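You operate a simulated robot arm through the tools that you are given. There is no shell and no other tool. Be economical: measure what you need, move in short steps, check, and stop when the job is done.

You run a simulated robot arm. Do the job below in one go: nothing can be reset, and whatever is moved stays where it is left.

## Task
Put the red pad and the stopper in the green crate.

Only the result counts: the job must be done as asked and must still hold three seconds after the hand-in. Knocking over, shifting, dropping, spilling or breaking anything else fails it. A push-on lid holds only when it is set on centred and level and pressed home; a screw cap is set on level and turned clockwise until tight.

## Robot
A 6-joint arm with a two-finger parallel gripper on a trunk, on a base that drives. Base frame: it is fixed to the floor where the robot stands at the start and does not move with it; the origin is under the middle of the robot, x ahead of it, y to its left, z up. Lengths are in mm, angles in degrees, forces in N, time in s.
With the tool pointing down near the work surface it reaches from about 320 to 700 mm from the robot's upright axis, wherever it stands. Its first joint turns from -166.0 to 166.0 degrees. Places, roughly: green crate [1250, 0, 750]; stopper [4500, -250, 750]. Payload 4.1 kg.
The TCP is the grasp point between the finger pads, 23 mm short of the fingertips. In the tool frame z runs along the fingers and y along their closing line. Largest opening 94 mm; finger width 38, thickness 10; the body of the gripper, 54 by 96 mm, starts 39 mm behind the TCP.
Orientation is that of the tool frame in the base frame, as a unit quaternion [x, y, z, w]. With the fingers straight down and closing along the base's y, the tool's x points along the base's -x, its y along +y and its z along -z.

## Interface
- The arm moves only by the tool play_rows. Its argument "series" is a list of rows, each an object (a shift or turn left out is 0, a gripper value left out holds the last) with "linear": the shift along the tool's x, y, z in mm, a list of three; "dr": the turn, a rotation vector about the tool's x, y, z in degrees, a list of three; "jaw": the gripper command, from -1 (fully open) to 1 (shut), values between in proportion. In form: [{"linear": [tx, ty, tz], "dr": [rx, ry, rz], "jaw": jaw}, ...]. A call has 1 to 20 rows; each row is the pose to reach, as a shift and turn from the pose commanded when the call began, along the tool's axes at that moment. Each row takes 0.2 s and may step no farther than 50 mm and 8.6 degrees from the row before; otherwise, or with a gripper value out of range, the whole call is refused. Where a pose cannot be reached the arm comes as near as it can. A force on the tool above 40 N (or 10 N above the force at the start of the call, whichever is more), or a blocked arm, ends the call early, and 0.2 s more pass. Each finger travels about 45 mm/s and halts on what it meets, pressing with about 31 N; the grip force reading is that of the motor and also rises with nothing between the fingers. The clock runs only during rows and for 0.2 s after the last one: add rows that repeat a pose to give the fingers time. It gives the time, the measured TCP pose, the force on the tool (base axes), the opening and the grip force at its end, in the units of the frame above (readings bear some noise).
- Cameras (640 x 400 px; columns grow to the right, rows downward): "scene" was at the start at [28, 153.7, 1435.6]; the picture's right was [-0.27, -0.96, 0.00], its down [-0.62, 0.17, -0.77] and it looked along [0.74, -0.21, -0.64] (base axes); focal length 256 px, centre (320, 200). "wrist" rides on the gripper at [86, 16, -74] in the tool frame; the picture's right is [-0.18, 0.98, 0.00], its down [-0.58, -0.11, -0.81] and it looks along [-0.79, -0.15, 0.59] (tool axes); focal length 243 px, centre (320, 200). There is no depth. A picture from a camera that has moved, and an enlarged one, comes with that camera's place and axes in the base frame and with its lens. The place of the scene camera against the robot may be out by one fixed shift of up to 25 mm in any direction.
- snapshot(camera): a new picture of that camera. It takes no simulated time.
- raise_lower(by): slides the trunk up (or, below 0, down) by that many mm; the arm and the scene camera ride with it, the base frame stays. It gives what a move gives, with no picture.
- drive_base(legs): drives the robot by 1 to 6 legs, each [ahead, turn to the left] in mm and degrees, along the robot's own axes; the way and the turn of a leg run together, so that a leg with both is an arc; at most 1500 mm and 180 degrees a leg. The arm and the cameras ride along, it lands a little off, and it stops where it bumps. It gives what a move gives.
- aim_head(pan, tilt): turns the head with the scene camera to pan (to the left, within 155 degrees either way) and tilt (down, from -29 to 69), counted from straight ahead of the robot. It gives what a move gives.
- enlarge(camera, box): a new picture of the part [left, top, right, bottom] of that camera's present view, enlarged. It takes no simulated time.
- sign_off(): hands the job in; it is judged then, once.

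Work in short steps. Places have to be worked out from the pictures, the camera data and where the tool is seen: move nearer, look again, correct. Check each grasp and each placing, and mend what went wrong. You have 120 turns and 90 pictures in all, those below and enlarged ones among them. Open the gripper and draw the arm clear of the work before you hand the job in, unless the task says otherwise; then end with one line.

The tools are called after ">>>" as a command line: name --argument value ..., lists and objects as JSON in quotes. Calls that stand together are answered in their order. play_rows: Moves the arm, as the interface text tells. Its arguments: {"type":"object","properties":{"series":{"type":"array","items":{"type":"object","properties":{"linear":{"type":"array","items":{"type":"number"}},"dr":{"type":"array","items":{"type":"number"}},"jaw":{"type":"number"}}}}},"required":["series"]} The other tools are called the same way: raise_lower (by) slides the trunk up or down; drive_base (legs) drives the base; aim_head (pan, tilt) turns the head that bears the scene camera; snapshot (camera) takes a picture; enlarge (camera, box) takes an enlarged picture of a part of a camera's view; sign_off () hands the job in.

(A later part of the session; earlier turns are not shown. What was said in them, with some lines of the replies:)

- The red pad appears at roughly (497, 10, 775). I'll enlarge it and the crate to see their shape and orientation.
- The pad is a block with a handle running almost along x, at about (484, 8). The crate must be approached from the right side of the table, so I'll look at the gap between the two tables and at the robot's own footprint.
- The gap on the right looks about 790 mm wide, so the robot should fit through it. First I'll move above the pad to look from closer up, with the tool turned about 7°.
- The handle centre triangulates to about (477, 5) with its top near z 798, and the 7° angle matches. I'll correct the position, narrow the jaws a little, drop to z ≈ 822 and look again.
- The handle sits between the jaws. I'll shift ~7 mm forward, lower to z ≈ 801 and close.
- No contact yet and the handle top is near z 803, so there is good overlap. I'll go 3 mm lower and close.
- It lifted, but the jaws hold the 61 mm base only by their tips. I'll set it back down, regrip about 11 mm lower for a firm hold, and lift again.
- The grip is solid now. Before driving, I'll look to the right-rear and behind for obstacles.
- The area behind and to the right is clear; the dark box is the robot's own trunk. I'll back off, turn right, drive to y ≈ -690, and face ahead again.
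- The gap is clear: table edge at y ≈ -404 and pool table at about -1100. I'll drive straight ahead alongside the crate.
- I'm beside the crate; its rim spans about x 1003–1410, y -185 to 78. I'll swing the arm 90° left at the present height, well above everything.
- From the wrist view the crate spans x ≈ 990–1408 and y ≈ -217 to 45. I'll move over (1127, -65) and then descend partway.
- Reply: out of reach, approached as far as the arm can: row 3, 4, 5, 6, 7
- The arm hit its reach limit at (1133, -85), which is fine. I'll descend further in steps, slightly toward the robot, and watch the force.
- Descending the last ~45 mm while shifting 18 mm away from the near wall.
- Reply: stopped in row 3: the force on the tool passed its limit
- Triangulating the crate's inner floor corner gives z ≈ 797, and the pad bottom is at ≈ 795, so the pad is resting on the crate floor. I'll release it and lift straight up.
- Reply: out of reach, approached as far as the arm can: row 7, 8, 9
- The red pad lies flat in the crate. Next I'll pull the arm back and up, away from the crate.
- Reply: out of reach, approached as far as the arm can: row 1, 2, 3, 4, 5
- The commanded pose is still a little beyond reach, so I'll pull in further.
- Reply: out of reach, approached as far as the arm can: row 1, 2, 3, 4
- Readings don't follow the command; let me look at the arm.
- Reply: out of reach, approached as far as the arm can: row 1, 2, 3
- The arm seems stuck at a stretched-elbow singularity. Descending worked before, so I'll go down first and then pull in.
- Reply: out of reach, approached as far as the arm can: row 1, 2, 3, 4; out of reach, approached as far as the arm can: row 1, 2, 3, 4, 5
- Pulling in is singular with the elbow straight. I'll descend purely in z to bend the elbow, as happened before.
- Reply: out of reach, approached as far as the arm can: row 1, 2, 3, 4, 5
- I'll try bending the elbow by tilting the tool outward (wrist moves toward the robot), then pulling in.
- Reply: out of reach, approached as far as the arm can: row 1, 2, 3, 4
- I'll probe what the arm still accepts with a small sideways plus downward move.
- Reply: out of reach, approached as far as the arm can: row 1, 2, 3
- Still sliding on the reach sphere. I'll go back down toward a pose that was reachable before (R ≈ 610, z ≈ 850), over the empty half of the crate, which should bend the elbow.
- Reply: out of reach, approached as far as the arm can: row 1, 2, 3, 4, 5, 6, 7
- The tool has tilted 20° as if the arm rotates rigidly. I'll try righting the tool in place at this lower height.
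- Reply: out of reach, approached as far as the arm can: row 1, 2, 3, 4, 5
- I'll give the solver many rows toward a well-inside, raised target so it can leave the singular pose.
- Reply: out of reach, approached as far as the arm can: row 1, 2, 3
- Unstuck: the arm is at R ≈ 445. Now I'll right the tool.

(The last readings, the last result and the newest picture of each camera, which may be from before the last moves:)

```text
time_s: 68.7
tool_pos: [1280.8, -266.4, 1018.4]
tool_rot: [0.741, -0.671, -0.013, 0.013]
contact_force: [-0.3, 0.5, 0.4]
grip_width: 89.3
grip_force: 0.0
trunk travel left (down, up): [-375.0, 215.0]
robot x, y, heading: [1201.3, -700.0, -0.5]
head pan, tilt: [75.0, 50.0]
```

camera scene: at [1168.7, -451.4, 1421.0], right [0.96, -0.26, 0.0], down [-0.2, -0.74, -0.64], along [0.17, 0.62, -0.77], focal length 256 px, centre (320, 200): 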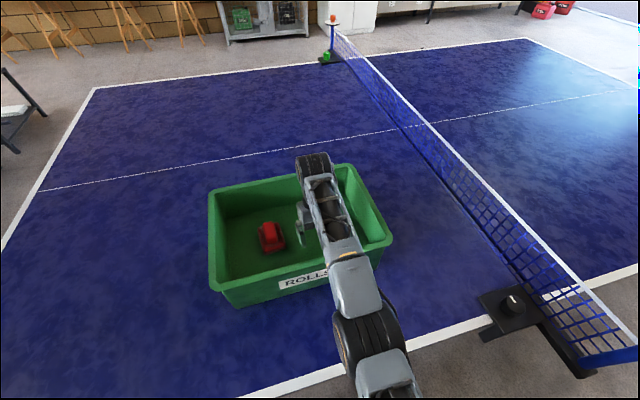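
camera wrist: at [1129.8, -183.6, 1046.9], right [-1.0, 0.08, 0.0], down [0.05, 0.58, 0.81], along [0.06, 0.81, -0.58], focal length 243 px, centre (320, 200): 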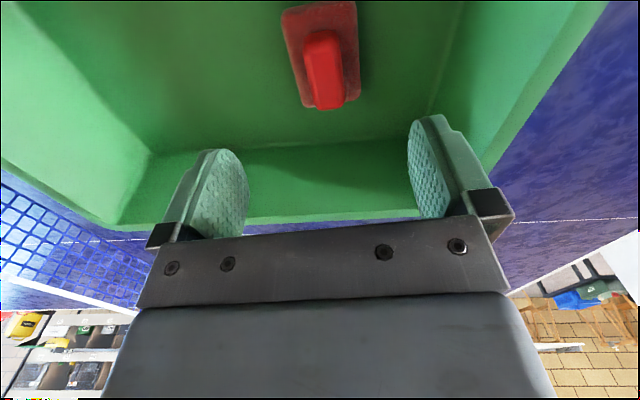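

Now I'll swing the arm back to the front with an arc, turning the tool along with it.

>>> play_rows --series '[{"linear": [15.1, -43.8, 0], "dr": [0, 0, 7]}, {"linear": [34.7, -85.9, 0], "dr": [0, 0, 14]}, {"linear": [58.6, -125.6, 0], "dr": [0, 0, 21]}, {"linear": [86.5, -162.7, 0], "dr": [0, 0, 28]}, {"linear": [118.1, -196.6, 0], "dr": [0, 0, 35]}, {"linear": [153.1, -227, 0], "dr": [0, 0, 42]}, {"linear": [191.1, -253.6, 0], "dr": [0, 0, 49]}, {"linear": [231.7, -276.1, 0], "dr": [0, 0, 56]}, {"linear": [274.3, -294.2, 0], "dr": [0, 0, 63]}, {"linear": [318.7, -307.8, 0], "dr": [0, 0, 70]}, {"linear": [364.2, -316.6, 0], "dr": [0, 0, 77]}, {"linear": [410.4, -320.7, 0], "dr": [0, 0, 84]}, {"linear": [456.8, -319.9, 0], "dr": [0, 0, 91]}, {"linear": [456.8, -319.9, 0], "dr": [0, 0, 95]}, {"linear": [456.8, -319.9, 0], "dr": [0, 0, 95]}]'

>>> aim_head --pan 0 --tilt 35

>>> snapshot --camera "scene"

>>> enlarge --camera "scene" --box '[240, 0, 400, 100]'

```text
time_s: 71.9
tool_pos: [1644.4, -689.4, 1007.4]
tool_rot: [-0.005, 1.0, -0.003, -0.018]
contact_force: [0.4, 0.8, -0.5]
grip_width: 89.7
grip_force: 0.0
trunk travel left (down, up): [-375.0, 215.0]
robot x, y, heading: [1201.9, -702.1, -0.2]
head pan, tilt: [75.0, 50.0]
```

```text
time_s: 73.3
tool_pos: [1643.8, -688.9, 1007.3]
tool_rot: [-0.006, 1.0, -0.003, -0.017]
contact_force: [0.4, 0.3, -0.5]
grip_width: 89.5
grip_force: 0.1
trunk travel left (down, up): [-375.0, 215.0]
robot x, y, heading: [1204.7, -705.0, -0.4]
head pan, tilt: [0.0, 35.0]
```

```text
56 pictures are left
camera scene: at [1236.5, -526.3, 1442.8], right [-0.01, -1.0, 0.0], down [-0.57, 0.0, -0.82], along [0.82, 0.0, -0.57], focal length 256 px, centre (320, 200)
```

scene: 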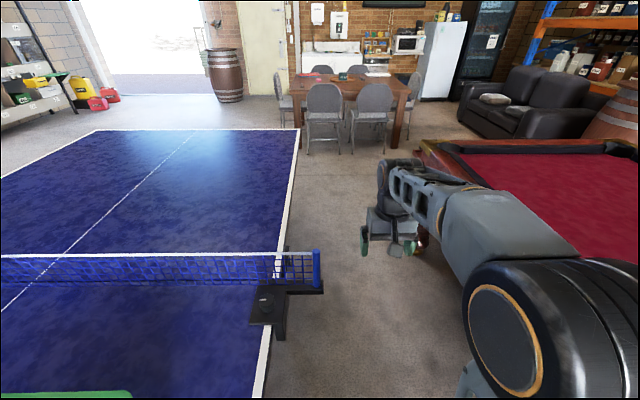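

```text
4.00 times, centred on (320, 50) of scene
camera zoom: at [1236.5, -526.3, 1442.8], right [-0.01, -1.0, 0.0], down [-0.57, 0.0, -0.82], along [0.82, 0.0, -0.57], focal length 1023 px, centre (320, 800)
```

zoom: 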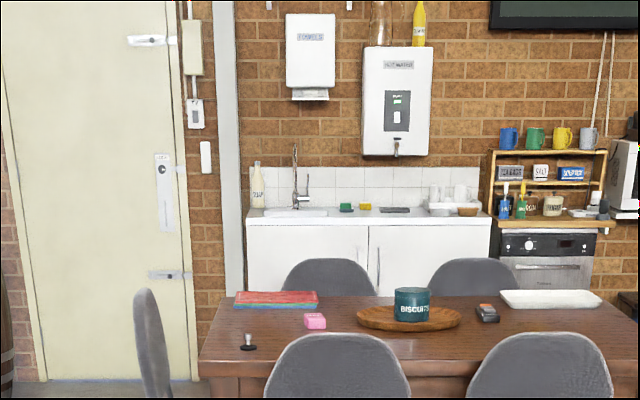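

The stopper looks to be the small black item with a silver knob near the left-front corner of the wooden table. The net post is at y ≈ -524 and the pool table edge at ≈ -1163. I'll back up and take a gentle S-curve to y ≈ -843 past the post.

>>> drive_base --legs '[[-500, 0], [300, -8], [700, 0], [300, 8]]'

>>> snapshot --camera "scene"

```text
time_s: 83.0
tool_pos: [2441.7, -835.5, 1006.5]
tool_rot: [-0.006, 1.0, -0.002, -0.018]
contact_force: [-0.8, -0.3, 0.0]
grip_width: 89.3
grip_force: 0.1
trunk travel left (down, up): [-375.0, 215.0]
robot x, y, heading: [2001.2, -849.6, -0.4]
head pan, tilt: [0.0, 35.0]
```

```text
54 pictures are left
camera scene: at [2035.6, -672.8, 1442.8], right [-0.01, -1.0, 0.0], down [-0.57, 0.0, -0.82], along [0.82, -0.01, -0.57], focal length 256 px, centre (320, 200)
```

scene: 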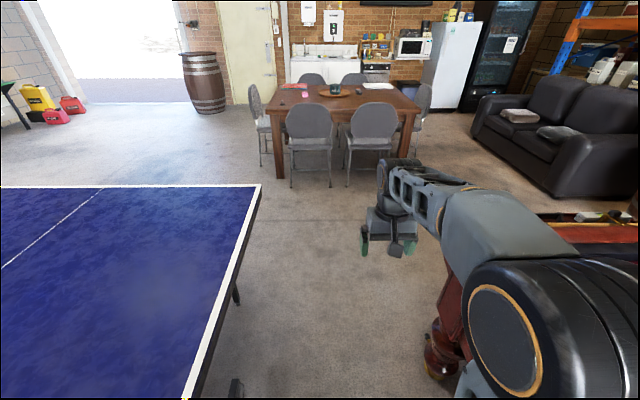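

Passed the post cleanly. The wooden table's near edge is at about x 4480 with its left edge at y ≈ -175. I'll drive on past the end of the ping-pong table, then move left in front of the stopper.

>>> drive_base --legs '[[1500, 0], [0, 90], [620, 0], [0, -90]]'

>>> snapshot --camera "scene"

>>> enlarge --camera "scene" --box '[240, 60, 400, 160]'

```text
time_s: 101.2
tool_pos: [3949.7, -212.9, 1007.9]
tool_rot: [-0.013, 1.0, -0.002, -0.017]
contact_force: [0.8, 0.1, -0.1]
grip_width: 89.3
grip_force: 0.2
trunk travel left (down, up): [-375.0, 215.0]
robot x, y, heading: [3508.2, -231.7, 0.3]
head pan, tilt: [0.0, 35.0]
```

```text
53 pictures are left
camera scene: at [3540.0, -56.7, 1442.8], right [0.01, -1.0, 0.0], down [-0.57, 0.0, -0.82], along [0.82, 0.01, -0.57], focal length 256 px, centre (320, 200)
```

scene: 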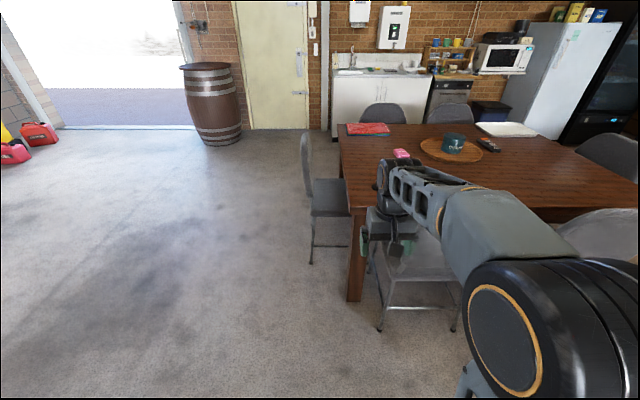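

```text
4.00 times, centred on (320, 110) of scene
camera zoom: at [3540.0, -56.7, 1442.8], right [0.01, -1.0, 0.0], down [-0.57, 0.0, -0.82], along [0.82, 0.01, -0.57], focal length 1023 px, centre (320, 560)
```

zoom: 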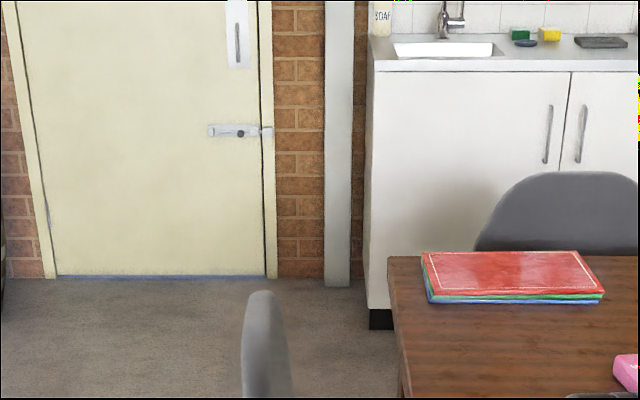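

The stopper is hidden behind the wrist. I'll check the wrist camera.

>>> snapshot --camera "wrist"

```text
51 pictures are left
camera wrist: at [3865.3, -200.3, 1085.5], right [0.16, 0.99, -0.01], down [0.61, -0.09, 0.79], along [0.77, -0.13, -0.62], focal length 243 px, centre (320, 200)
```

wrist: 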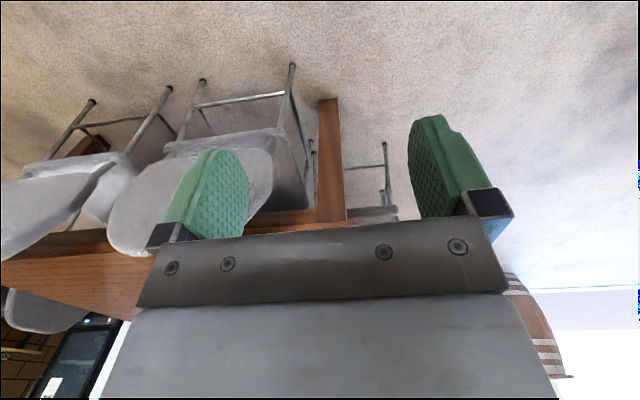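

I'll shift the arm right by 150 mm to clear the view.

>>> play_rows --series '[{"linear": [0, -45, 0], "dr": [2, 0, 0]}, {"linear": [0, -90, 0], "dr": [2, 0, 0]}, {"linear": [0, -135, 0], "dr": [2, 0, 0]}, {"linear": [0, -170, 0], "dr": [2, 0, 0]}, {"linear": [0, -170, 0], "dr": [2, 0, 0]}]'

>>> enlarge --camera "scene" --box '[320, 110, 480, 210]'

```text
time_s: 102.4
tool_pos: [3955.1, -383.6, 1007.6]
tool_rot: [-0.014, 1.0, -0.018, -0.017]
contact_force: [0.0, -0.6, 0.0]
grip_width: 89.2
grip_force: 0.1
trunk travel left (down, up): [-375.0, 215.0]
robot x, y, heading: [3502.8, -235.3, 0.5]
head pan, tilt: [0.0, 35.0]
```

```text
4.00 times, centred on (400, 160) of scene
camera zoom: at [3540.0, -57.0, 1442.8], right [0.01, -1.0, 0.0], down [-0.57, 0.0, -0.82], along [0.82, 0.01, -0.57], focal length 1023 px, centre (0, 360)
```

zoom: 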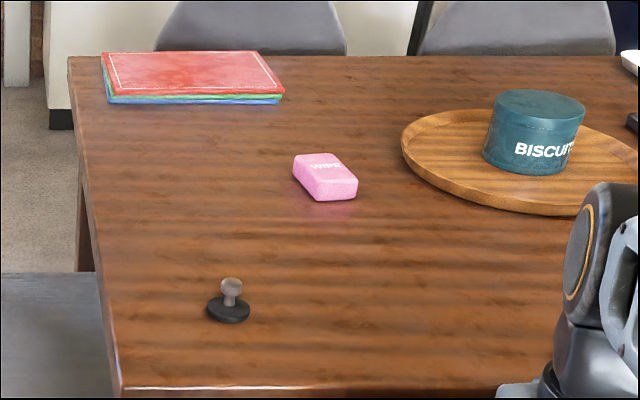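

The stopper (black disc with a metal knob) is at about (4643, -333). I'll drive to about (4120, -90), clear of the chair, for a comfortable reach.

>>> drive_base --legs '[[0, 13.2], [634, 0], [0, -13.7]]'

>>> aim_head --pan -20 --tilt 50

>>> snapshot --camera "scene"

>>> snapshot --camera "wrist"

```text
time_s: 107.6
tool_pos: [4569.0, -235.1, 1008.9]
tool_rot: [-0.01, 1.0, -0.02, -0.018]
contact_force: [0.2, -0.3, 0.8]
grip_width: 89.5
grip_force: 0.0
trunk travel left (down, up): [-375.0, 215.0]
robot x, y, heading: [4125.5, -81.8, 0.4]
head pan, tilt: [0.0, 35.0]
```

```text
time_s: 108.4
tool_pos: [4568.8, -235.7, 1009.1]
tool_rot: [-0.01, 1.0, -0.018, -0.018]
contact_force: [-0.1, 0.0, 0.8]
grip_width: 89.2
grip_force: 0.0
trunk travel left (down, up): [-375.0, 215.0]
robot x, y, heading: [4124.4, -77.5, 0.3]
head pan, tilt: [-20.0, 50.0]
```

```text
49 pictures are left
camera scene: at [4141.3, 68.1, 1421.1], right [-0.34, -0.94, 0.0], down [-0.72, 0.26, -0.64], along [0.6, -0.22, -0.77], focal length 256 px, centre (320, 200)
```

scene: 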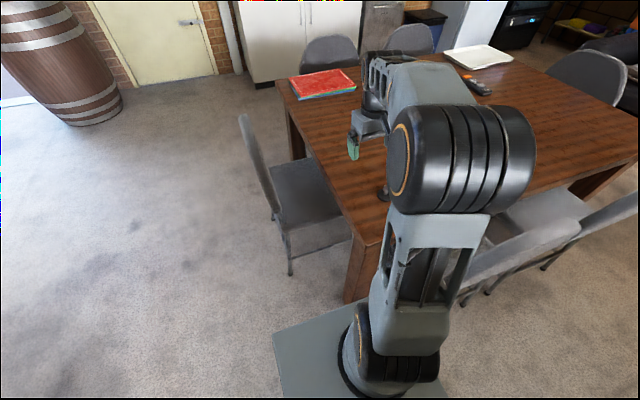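

```text
48 pictures are left
camera wrist: at [4484.4, -218.6, 1085.9], right [0.16, 0.99, -0.04], down [0.61, -0.07, 0.79], along [0.77, -0.16, -0.61], focal length 243 px, centre (320, 200)
```

wrist: 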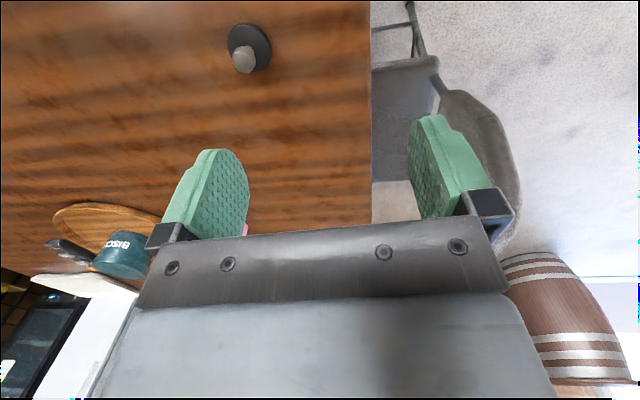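

The wrist view puts the stopper at about (4586, -339). I'll level the tool and move above it to z ≈ 900.

>>> play_rows --series '[{"linear": [-5, -30, 30], "dr": [-1, -1, 0]}, {"linear": [-10, -60, 60], "dr": [-2, -2, 0]}, {"linear": [-15, -85, 85], "dr": [-2, -2, 0]}, {"linear": [-20, -102, 109], "dr": [-2, -2, 0]}, {"linear": [-20, -102, 109], "dr": [-2, -2, 0]}]'

>>> snapshot --camera "wrist"

>>> snapshot --camera "scene"

```text
time_s: 109.6
tool_pos: [4586.0, -341.3, 903.0]
tool_rot: [-0.009, 1.0, -0.002, 0.0]
contact_force: [0.9, 0.1, 0.1]
grip_width: 89.5
grip_force: 0.1
trunk travel left (down, up): [-375.0, 215.0]
robot x, y, heading: [4125.8, -80.7, 0.1]
head pan, tilt: [-20.0, 50.0]
```

```text
47 pictures are left
camera wrist: at [4499.8, -327.4, 978.3], right [0.16, 0.99, 0.0], down [0.58, -0.1, 0.81], along [0.8, -0.13, -0.59], focal length 243 px, centre (320, 200)
```

wrist: 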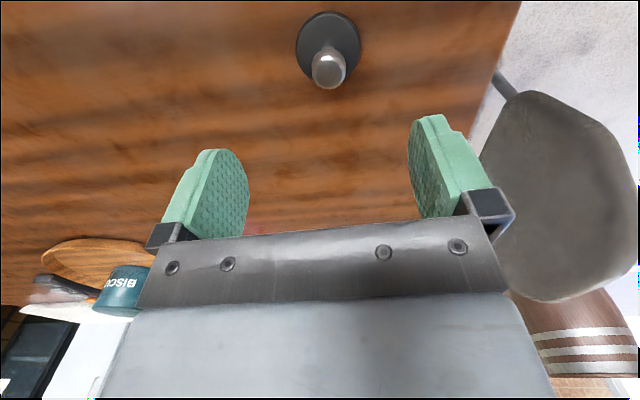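

```text
46 pictures are left
camera scene: at [4141.5, 67.8, 1421.1], right [-0.34, -0.94, 0.0], down [-0.72, 0.26, -0.64], along [0.6, -0.22, -0.77], focal length 256 px, centre (320, 200)
```

scene: 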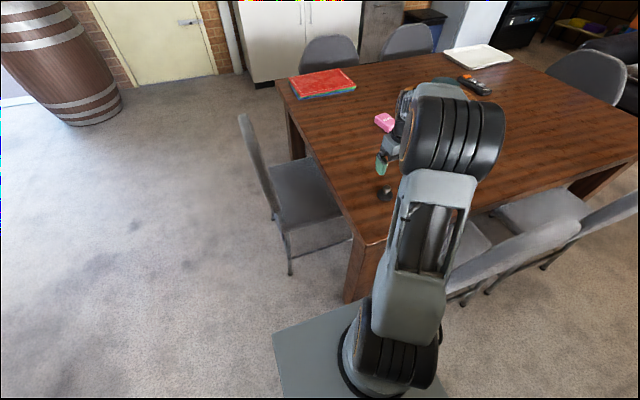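

The two wrist views agree: knob top at about (4584, -335, 803) above a ~57 mm disc. I'll align, set the jaws to about 60 mm and descend to z ≈ 825 for a check.

>>> play_rows --series '[{"linear": [1, 6, 25], "jaw": -0.3}, {"linear": [1, 6, 55], "jaw": -0.3}, {"linear": [1, 6, 78], "jaw": -0.3}, {"linear": [1, 6, 78], "jaw": -0.3}]'

>>> snapshot --camera "wrist"

>>> enlarge --camera "scene" --box '[340, 150, 436, 210]'

```text
time_s: 110.6
tool_pos: [4585.6, -335.5, 823.9]
tool_rot: [-0.01, 1.0, -0.001, 0.001]
contact_force: [-0.4, 0.4, -1.2]
grip_width: 61.2
grip_force: 0.0
trunk travel left (down, up): [-375.0, 215.0]
robot x, y, heading: [4121.1, -82.1, 0.1]
head pan, tilt: [-20.0, 50.0]
```

```text
45 pictures are left
camera wrist: at [4498.2, -321.9, 899.4], right [0.16, 0.99, 0.0], down [0.58, -0.1, 0.81], along [0.8, -0.13, -0.59], focal length 243 px, centre (320, 200)
```

wrist: 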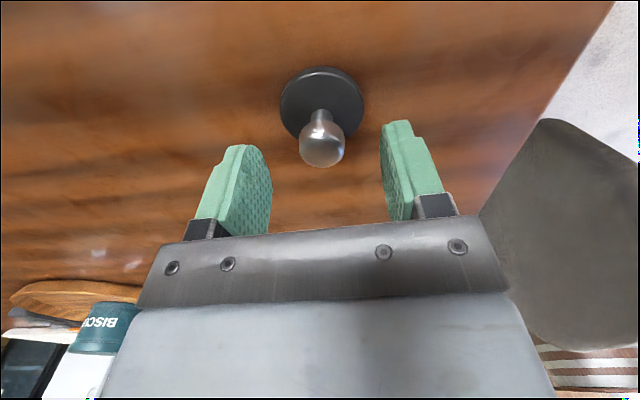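

```text
6.67 times, centred on (388, 180) of scene
camera zoom: at [4141.4, 67.9, 1421.1], right [-0.34, -0.94, 0.0], down [-0.72, 0.26, -0.64], along [0.6, -0.22, -0.77], focal length 1704 px, centre (-133, 333)
```

zoom: 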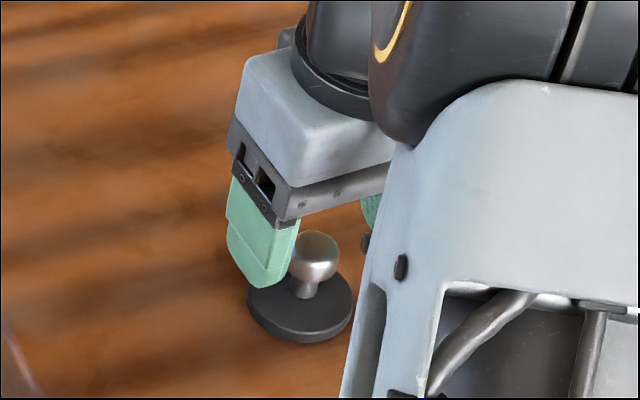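

The knob is centred between the jaws, with its centre at about z 798. I'll descend 24 mm and close.

>>> play_rows --series '[{"linear": [0, 0, 10]}, {"linear": [0, 0, 20]}, {"linear": [0, 0, 24]}, {"linear": [0, 0, 24], "jaw": 1}, {"linear": [0, 0, 24], "jaw": 1}, {"linear": [0, 0, 24], "jaw": 1}, {"linear": [0, 0, 24], "jaw": 1}, {"linear": [0, 0, 24], "jaw": 1}]'

>>> snapshot --camera "wrist"

```text
time_s: 112.4
tool_pos: [4585.6, -334.6, 799.7]
tool_rot: [-0.01, 1.0, -0.002, -0.001]
contact_force: [0.5, -0.1, 0.0]
grip_width: 24.1
grip_force: 30.6
trunk travel left (down, up): [-375.0, 215.0]
robot x, y, heading: [4123.2, -81.6, 0.2]
head pan, tilt: [-20.0, 50.0]
```

```text
43 pictures are left
camera wrist: at [4498.5, -321.4, 875.4], right [0.16, 0.99, 0.0], down [0.58, -0.1, 0.81], along [0.8, -0.13, -0.59], focal length 243 px, centre (320, 200)
```

wrist: 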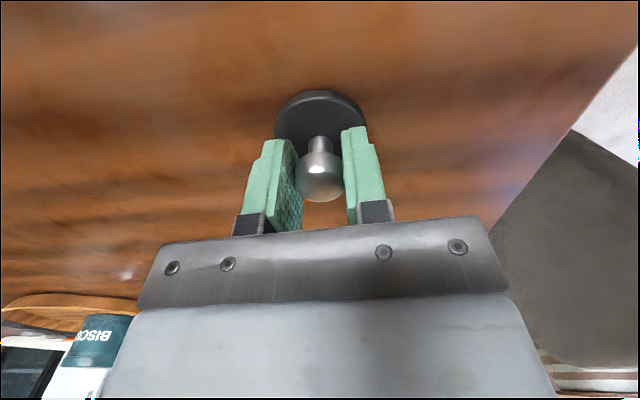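

The knob is gripped (24 mm). I'll lift it.

>>> play_rows --series '[{"linear": [0, 0, -15]}, {"linear": [0, 0, -55]}, {"linear": [0, 0, -95]}, {"linear": [5, 0, -135]}, {"linear": [20, 20, -175]}, {"linear": [30, 50, -210]}, {"linear": [30, 95, -210]}, {"linear": [30, 140, -210]}, {"linear": [30, 185, -210]}, {"linear": [30, 230, -210]}, {"linear": [30, 230, -210]}]'

>>> snapshot --camera "wrist"

>>> snapshot --camera "scene"

```text
time_s: 114.8
tool_pos: [4551.8, -105.1, 1011.5]
tool_rot: [-0.009, 1.0, -0.001, 0.001]
contact_force: [0.7, 1.1, -0.2]
grip_width: 24.1
grip_force: 31.3
trunk travel left (down, up): [-375.0, 215.0]
robot x, y, heading: [4120.2, -84.3, 0.3]
head pan, tilt: [-20.0, 50.0]
```

```text
42 pictures are left
camera wrist: at [4464.7, -90.7, 1084.9], right [0.16, 0.99, 0.0], down [0.58, -0.1, 0.81], along [0.8, -0.13, -0.59], focal length 243 px, centre (320, 200)
```

wrist: 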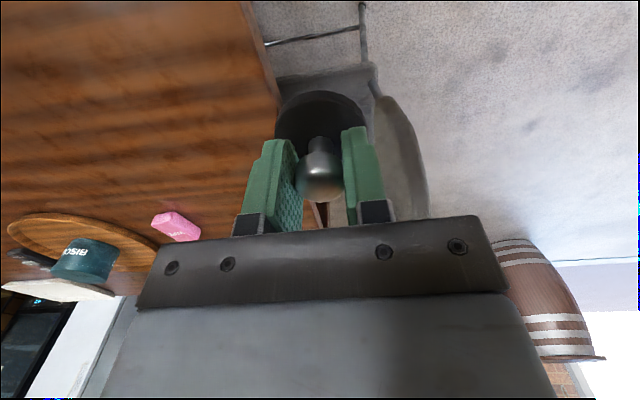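

```text
41 pictures are left
camera scene: at [4141.3, 68.3, 1421.0], right [-0.34, -0.94, 0.0], down [-0.72, 0.26, -0.64], along [0.6, -0.22, -0.77], focal length 256 px, centre (320, 200)
```

scene: 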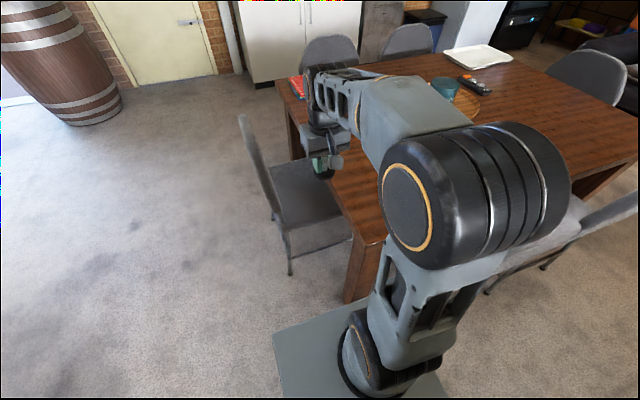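

The stopper is held. I'll retrace the route, first backing away from the wooden table to the aisle.

>>> drive_base --legs '[[0, 13.4], [-634, 0], [0, -13.4]]'

>>> drive_base --legs '[[0, -90], [610, 0], [0, 90]]'

```text
time_s: 120.0
tool_pos: [3933.6, -253.0, 1009.6]
tool_rot: [-0.01, 1.0, -0.001, 0.0]
contact_force: [-0.1, 0.2, -1.2]
grip_width: 24.6
grip_force: 31.4
trunk travel left (down, up): [-375.0, 215.0]
robot x, y, heading: [3503.9, -230.2, 0.3]
head pan, tilt: [-20.0, 50.0]
```

```text
time_s: 131.1
tool_pos: [3947.2, -854.9, 1008.4]
tool_rot: [-0.029, 1.0, -0.002, 0.0]
contact_force: [0.1, -0.3, -1.7]
grip_width: 24.4
grip_force: 31.2
trunk travel left (down, up): [-375.0, 215.0]
robot x, y, heading: [3517.0, -852.3, 2.0]
head pan, tilt: [-20.0, 50.0]
```

Heading is off by 2°. I'll correct it and then back along the aisle.

>>> drive_base --legs '[[0, -2.0]]'

>>> drive_base --legs '[[-750, 0]]'

```text
time_s: 131.9
tool_pos: [3946.4, -868.5, 1009.2]
tool_rot: [-0.011, 1.0, -0.002, 0.0]
contact_force: [0.4, -0.5, -1.0]
grip_width: 24.4
grip_force: 30.9
trunk travel left (down, up): [-375.0, 215.0]
robot x, y, heading: [3519.9, -845.5, 0.1]
head pan, tilt: [-20.0, 50.0]
```

```text
time_s: 136.0
tool_pos: [3193.6, -872.7, 1009.3]
tool_rot: [-0.012, 1.0, -0.002, 0.001]
contact_force: [0.1, 0.1, -1.0]
grip_width: 24.5
grip_force: 30.9
trunk travel left (down, up): [-375.0, 215.0]
robot x, y, heading: [2763.2, -850.8, -0.1]
head pan, tilt: [-20.0, 50.0]
```

On track at y ≈ -850. I'll back to x ≈ 2000 and then reverse the S-curve past the post.

>>> drive_base --legs '[[-762, 0]]'

>>> drive_base --legs '[[-300, -8], [-700, 0], [-300, 8]]'

```text
time_s: 140.1
tool_pos: [2434.1, -874.6, 1011.0]
tool_rot: [-0.012, 1.0, -0.002, 0.0]
contact_force: [1.0, 0.1, -0.1]
grip_width: 24.3
grip_force: 31.1
trunk travel left (down, up): [-375.0, 215.0]
robot x, y, heading: [2002.1, -854.5, 0.4]
head pan, tilt: [-20.0, 50.0]
```

```text
time_s: 147.2
tool_pos: [1142.1, -740.1, 1008.8]
tool_rot: [-0.013, 1.0, -0.002, 0.001]
contact_force: [-0.1, -0.1, -0.8]
grip_width: 24.2
grip_force: 31.6
trunk travel left (down, up): [-375.0, 215.0]
robot x, y, heading: [712.9, -717.9, 0.3]
head pan, tilt: [-20.0, 50.0]
```

Past the post. A gentle S forward will bring the robot beside the crate at y ≈ -690.

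>>> drive_base --legs '[[260, 6], [260, -6]]'

>>> aim_head --pan 75 --tilt 50

>>> snapshot --camera "scene"

```text
time_s: 150.6
tool_pos: [1664.9, -710.2, 1010.1]
tool_rot: [-0.012, 1.0, -0.002, 0.001]
contact_force: [-0.8, 0.8, -0.7]
grip_width: 24.3
grip_force: 31.2
trunk travel left (down, up): [-375.0, 215.0]
robot x, y, heading: [1236.4, -689.0, 0.1]
head pan, tilt: [-20.0, 50.0]
```

```text
time_s: 152.3
tool_pos: [1665.0, -710.6, 1009.1]
tool_rot: [-0.012, 1.0, -0.001, 0.0]
contact_force: [0.7, 0.2, -0.7]
grip_width: 24.2
grip_force: 30.3
trunk travel left (down, up): [-375.0, 215.0]
robot x, y, heading: [1234.3, -688.2, 0.1]
head pan, tilt: [75.0, 50.0]
```

```text
40 pictures are left
camera scene: at [1201.0, -437.8, 1421.1], right [0.97, -0.25, 0.0], down [-0.19, -0.74, -0.64], along [0.16, 0.62, -0.77], focal length 256 px, centre (320, 200)
```

scene: 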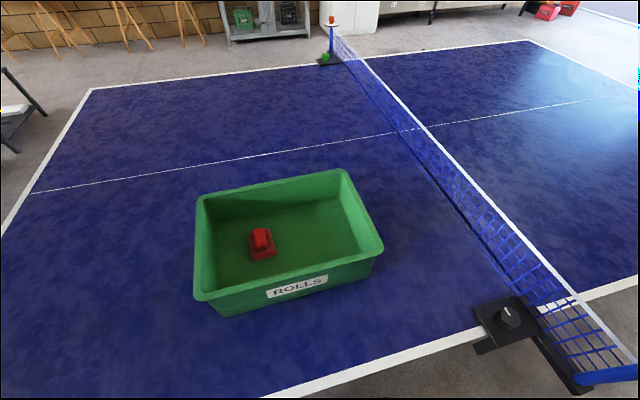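

Aligned. The pad sits undisturbed in the crate. I'll swing the arm left over the crate side.

>>> play_rows --series '[{"linear": [-1, 45.1, 0], "dr": [0, 0, -6]}, {"linear": [2.7, 90.1, 0], "dr": [0, 0, -12]}, {"linear": [11, 134.4, 0], "dr": [0, 0, -18]}, {"linear": [24, 177.6, 0], "dr": [0, 0, -24]}, {"linear": [41.4, 219.2, 0], "dr": [0, 0, -30]}, {"linear": [63.1, 258.8, 0], "dr": [0, 0, -36]}, {"linear": [88.8, 295.9, 0], "dr": [0, 0, -42]}, {"linear": [118.2, 330.1, 0], "dr": [0, 0, -48]}, {"linear": [151, 361, 0], "dr": [0, 0, -54]}, {"linear": [186.9, 388.4, 0], "dr": [0, 0, -60]}, {"linear": [225.5, 411.8, 0], "dr": [0, 0, -66]}, {"linear": [266.3, 431.1, 0], "dr": [0, 0, -72]}, {"linear": [308.9, 446, 0], "dr": [0, 0, -78]}, {"linear": [352.8, 456.4, 0], "dr": [0, 0, -84]}, {"linear": [397.5, 462.1, 0], "dr": [0, 0, -90]}, {"linear": [397.5, 462.1, 0], "dr": [0, 0, -90]}]'

>>> snapshot --camera "wrist"

```text
time_s: 155.7
tool_pos: [1254.9, -258.1, 1009.0]
tool_rot: [0.717, -0.698, 0.002, 0.002]
contact_force: [-0.4, 0.8, -0.2]
grip_width: 23.9
grip_force: 30.6
trunk travel left (down, up): [-375.0, 215.0]
robot x, y, heading: [1234.1, -687.0, 0.5]
head pan, tilt: [75.0, 50.0]
```

```text
39 pictures are left
camera wrist: at [1240.9, -346.1, 1084.0], right [-0.99, 0.16, 0.0], down [0.09, 0.59, 0.8], along [0.13, 0.79, -0.59], focal length 243 px, centre (320, 200)
```

wrist: 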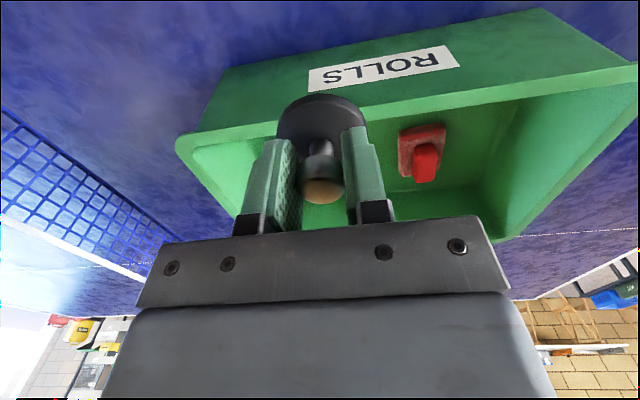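

Now I'll move over (1290, -108), lowering slightly, and then down toward the crate floor.

>>> play_rows --series '[{"linear": [-40, -10, 0]}, {"linear": [-80, -20, 10]}, {"linear": [-115, -30, 30]}, {"linear": [-147, -39, 60]}, {"linear": [-147, -39, 100]}, {"linear": [-147, -39, 140]}, {"linear": [-147, -39, 140]}]'

>>> snapshot --camera "wrist"

>>> snapshot --camera "scene"

```text
time_s: 157.3
tool_pos: [1291.7, -109.0, 866.7]
tool_rot: [0.716, -0.698, 0.001, 0.001]
contact_force: [-0.5, 0.0, -0.4]
grip_width: 24.2
grip_force: 31.1
trunk travel left (down, up): [-375.0, 215.0]
robot x, y, heading: [1235.8, -689.0, 0.5]
head pan, tilt: [75.0, 50.0]
```

```text
38 pictures are left
camera wrist: at [1276.9, -197.0, 942.1], right [-0.99, 0.16, 0.0], down [0.09, 0.59, 0.8], along [0.13, 0.79, -0.59], focal length 243 px, centre (320, 200)
```

wrist: 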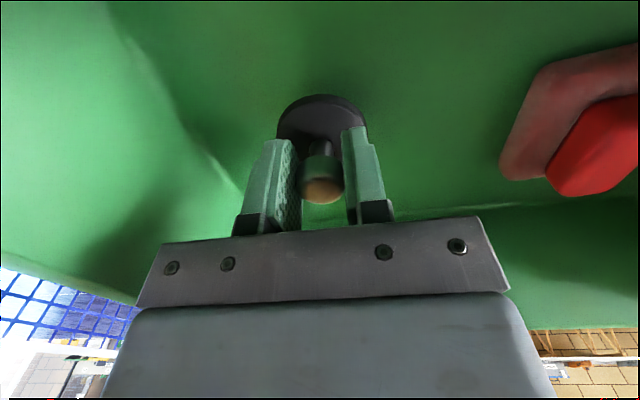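

```text
37 pictures are left
camera scene: at [1200.9, -437.4, 1421.0], right [0.97, -0.25, 0.0], down [-0.19, -0.74, -0.64], along [0.16, 0.62, -0.77], focal length 256 px, centre (320, 200)
```

scene: 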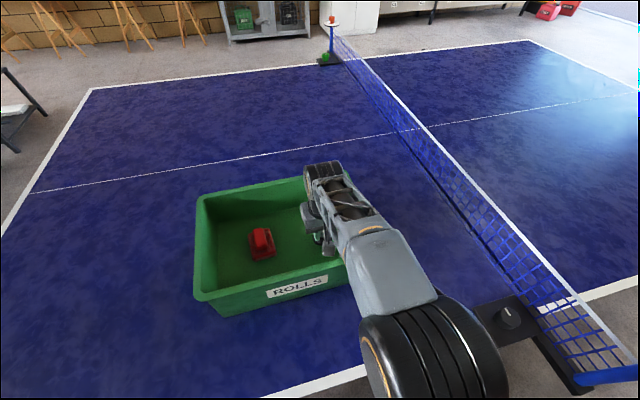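

The stopper is inside the crate walls. I'll creep down in small steps until it touches.

>>> play_rows --series '[{"linear": [0, 0, 8]}, {"linear": [0, 0, 14]}, {"linear": [0, 0, 18]}, {"linear": [0, 0, 21]}, {"linear": [0, 0, 21]}]'

>>> play_rows --series '[{"linear": [0, 0, 3]}, {"linear": [0, 0, 5]}, {"linear": [0, 0, 5]}]'

>>> play_rows --series '[{"linear": [0, 0, 2]}, {"linear": [0, 0, 4]}, {"linear": [0, 0, 4]}]'

```text
time_s: 158.5
tool_pos: [1291.2, -110.7, 847.1]
tool_rot: [0.715, -0.699, 0.001, 0.0]
contact_force: [-1.3, 0.5, -0.1]
grip_width: 24.3
grip_force: 31.1
trunk travel left (down, up): [-375.0, 215.0]
robot x, y, heading: [1240.4, -684.3, 0.5]
head pan, tilt: [75.0, 50.0]
```

```text
time_s: 159.3
tool_pos: [1291.6, -109.5, 842.4]
tool_rot: [0.716, -0.698, 0.001, 0.001]
contact_force: [0.3, 0.8, -0.9]
grip_width: 24.1
grip_force: 30.9
trunk travel left (down, up): [-375.0, 215.0]
robot x, y, heading: [1232.9, -686.9, 0.2]
head pan, tilt: [75.0, 50.0]
```

```text
time_s: 160.1
tool_pos: [1290.5, -109.6, 839.6]
tool_rot: [0.715, -0.699, 0.001, 0.0]
contact_force: [0.5, 5.6, 20.1]
grip_width: 24.1
grip_force: 31.0
trunk travel left (down, up): [-375.0, 215.0]
robot x, y, heading: [1238.0, -689.5, 0.7]
head pan, tilt: [75.0, 50.0]
```

Contact at z ≈ 840 (20 N), so the stopper is on the floor. I'll ease 1 mm, open, and retract up and inward to avoid the singular stretch.

>>> play_rows --series '[{"linear": [0, 0, -1]}, {"linear": [0, 0, -1], "jaw": 0}, {"linear": [0, 0, -1], "jaw": -0.4}, {"linear": [0, 0, -1], "jaw": -0.4}, {"linear": [0, 0, -1], "jaw": -0.4}, {"linear": [0, 0, -30]}, {"linear": [5, 0, -70]}, {"linear": [10, 0, -110]}, {"linear": [40, 0, -140]}, {"linear": [80, 0, -165]}, {"linear": [125, 0, -170]}, {"linear": [150, 0, -170]}, {"linear": [150, 0, -170]}]'

>>> snapshot --camera "wrist"

```text
time_s: 162.9
tool_pos: [1297.2, -259.2, 1009.7]
tool_rot: [0.716, -0.698, 0.001, 0.001]
contact_force: [0.6, 0.3, -0.4]
grip_width: 65.7
grip_force: 0.0
trunk travel left (down, up): [-375.0, 215.0]
robot x, y, heading: [1237.5, -690.0, 0.6]
head pan, tilt: [75.0, 50.0]
```

```text
36 pictures are left
camera wrist: at [1281.8, -347.1, 1084.2], right [-0.99, 0.16, 0.0], down [0.09, 0.59, 0.8], along [0.13, 0.79, -0.59], focal length 243 px, centre (320, 200)
```

wrist: 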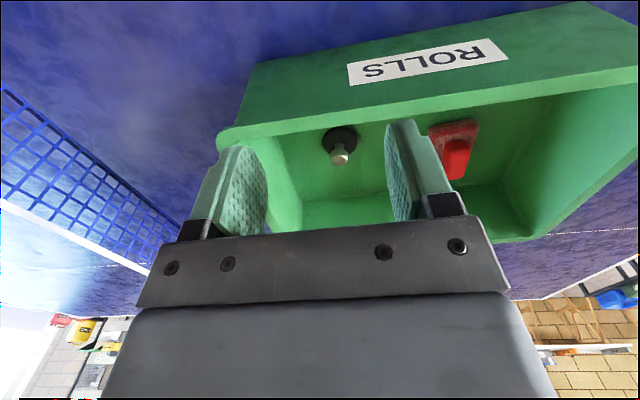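

Both items stand in the crate. I'll draw the arm further back and check with the scene camera.

>>> play_rows --series '[{"linear": [0, -40, -10], "dr": [0, 0, 5], "jaw": -0.9}, {"linear": [10, -85, -10], "dr": [0, 0, 10]}, {"linear": [30, -125, -10], "dr": [0, 0, 16]}, {"linear": [60, -160, -10], "dr": [0, 0, 22]}, {"linear": [95, -190, -10], "dr": [0, 0, 28]}, {"linear": [95, -190, -10], "dr": [0, 0, 28]}]'

>>> snapshot --camera "scene"

```text
time_s: 164.3
tool_pos: [1488.9, -348.8, 1018.9]
tool_rot: [-0.526, 0.851, -0.001, -0.002]
contact_force: [0.6, -0.2, 0.5]
grip_width: 89.1
grip_force: 0.0
trunk travel left (down, up): [-375.0, 215.0]
robot x, y, heading: [1235.5, -690.2, 0.4]
head pan, tilt: [75.0, 50.0]
```

```text
35 pictures are left
camera scene: at [1201.0, -438.0, 1421.1], right [0.97, -0.25, 0.0], down [-0.19, -0.74, -0.64], along [0.16, 0.62, -0.77], focal length 256 px, centre (320, 200)
```

scene: 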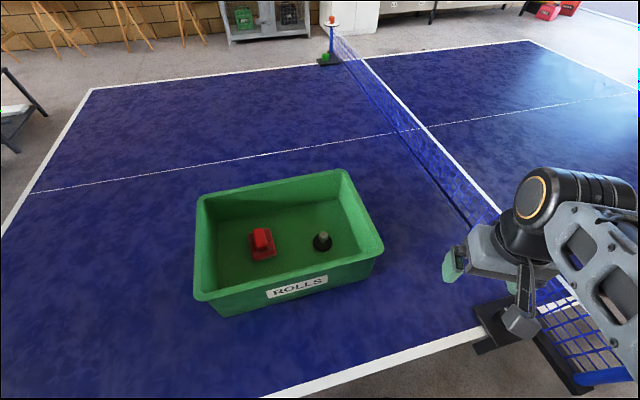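

The red pad and the stopper both sit upright in the crate, the gripper is open and the arm is clear, so I'm handing in.

>>> sign_off

```text
The job is handed in.
```

The red pad and the stopper are both in the green crate; the gripper is open, the arm is clear, and the job is handed in.
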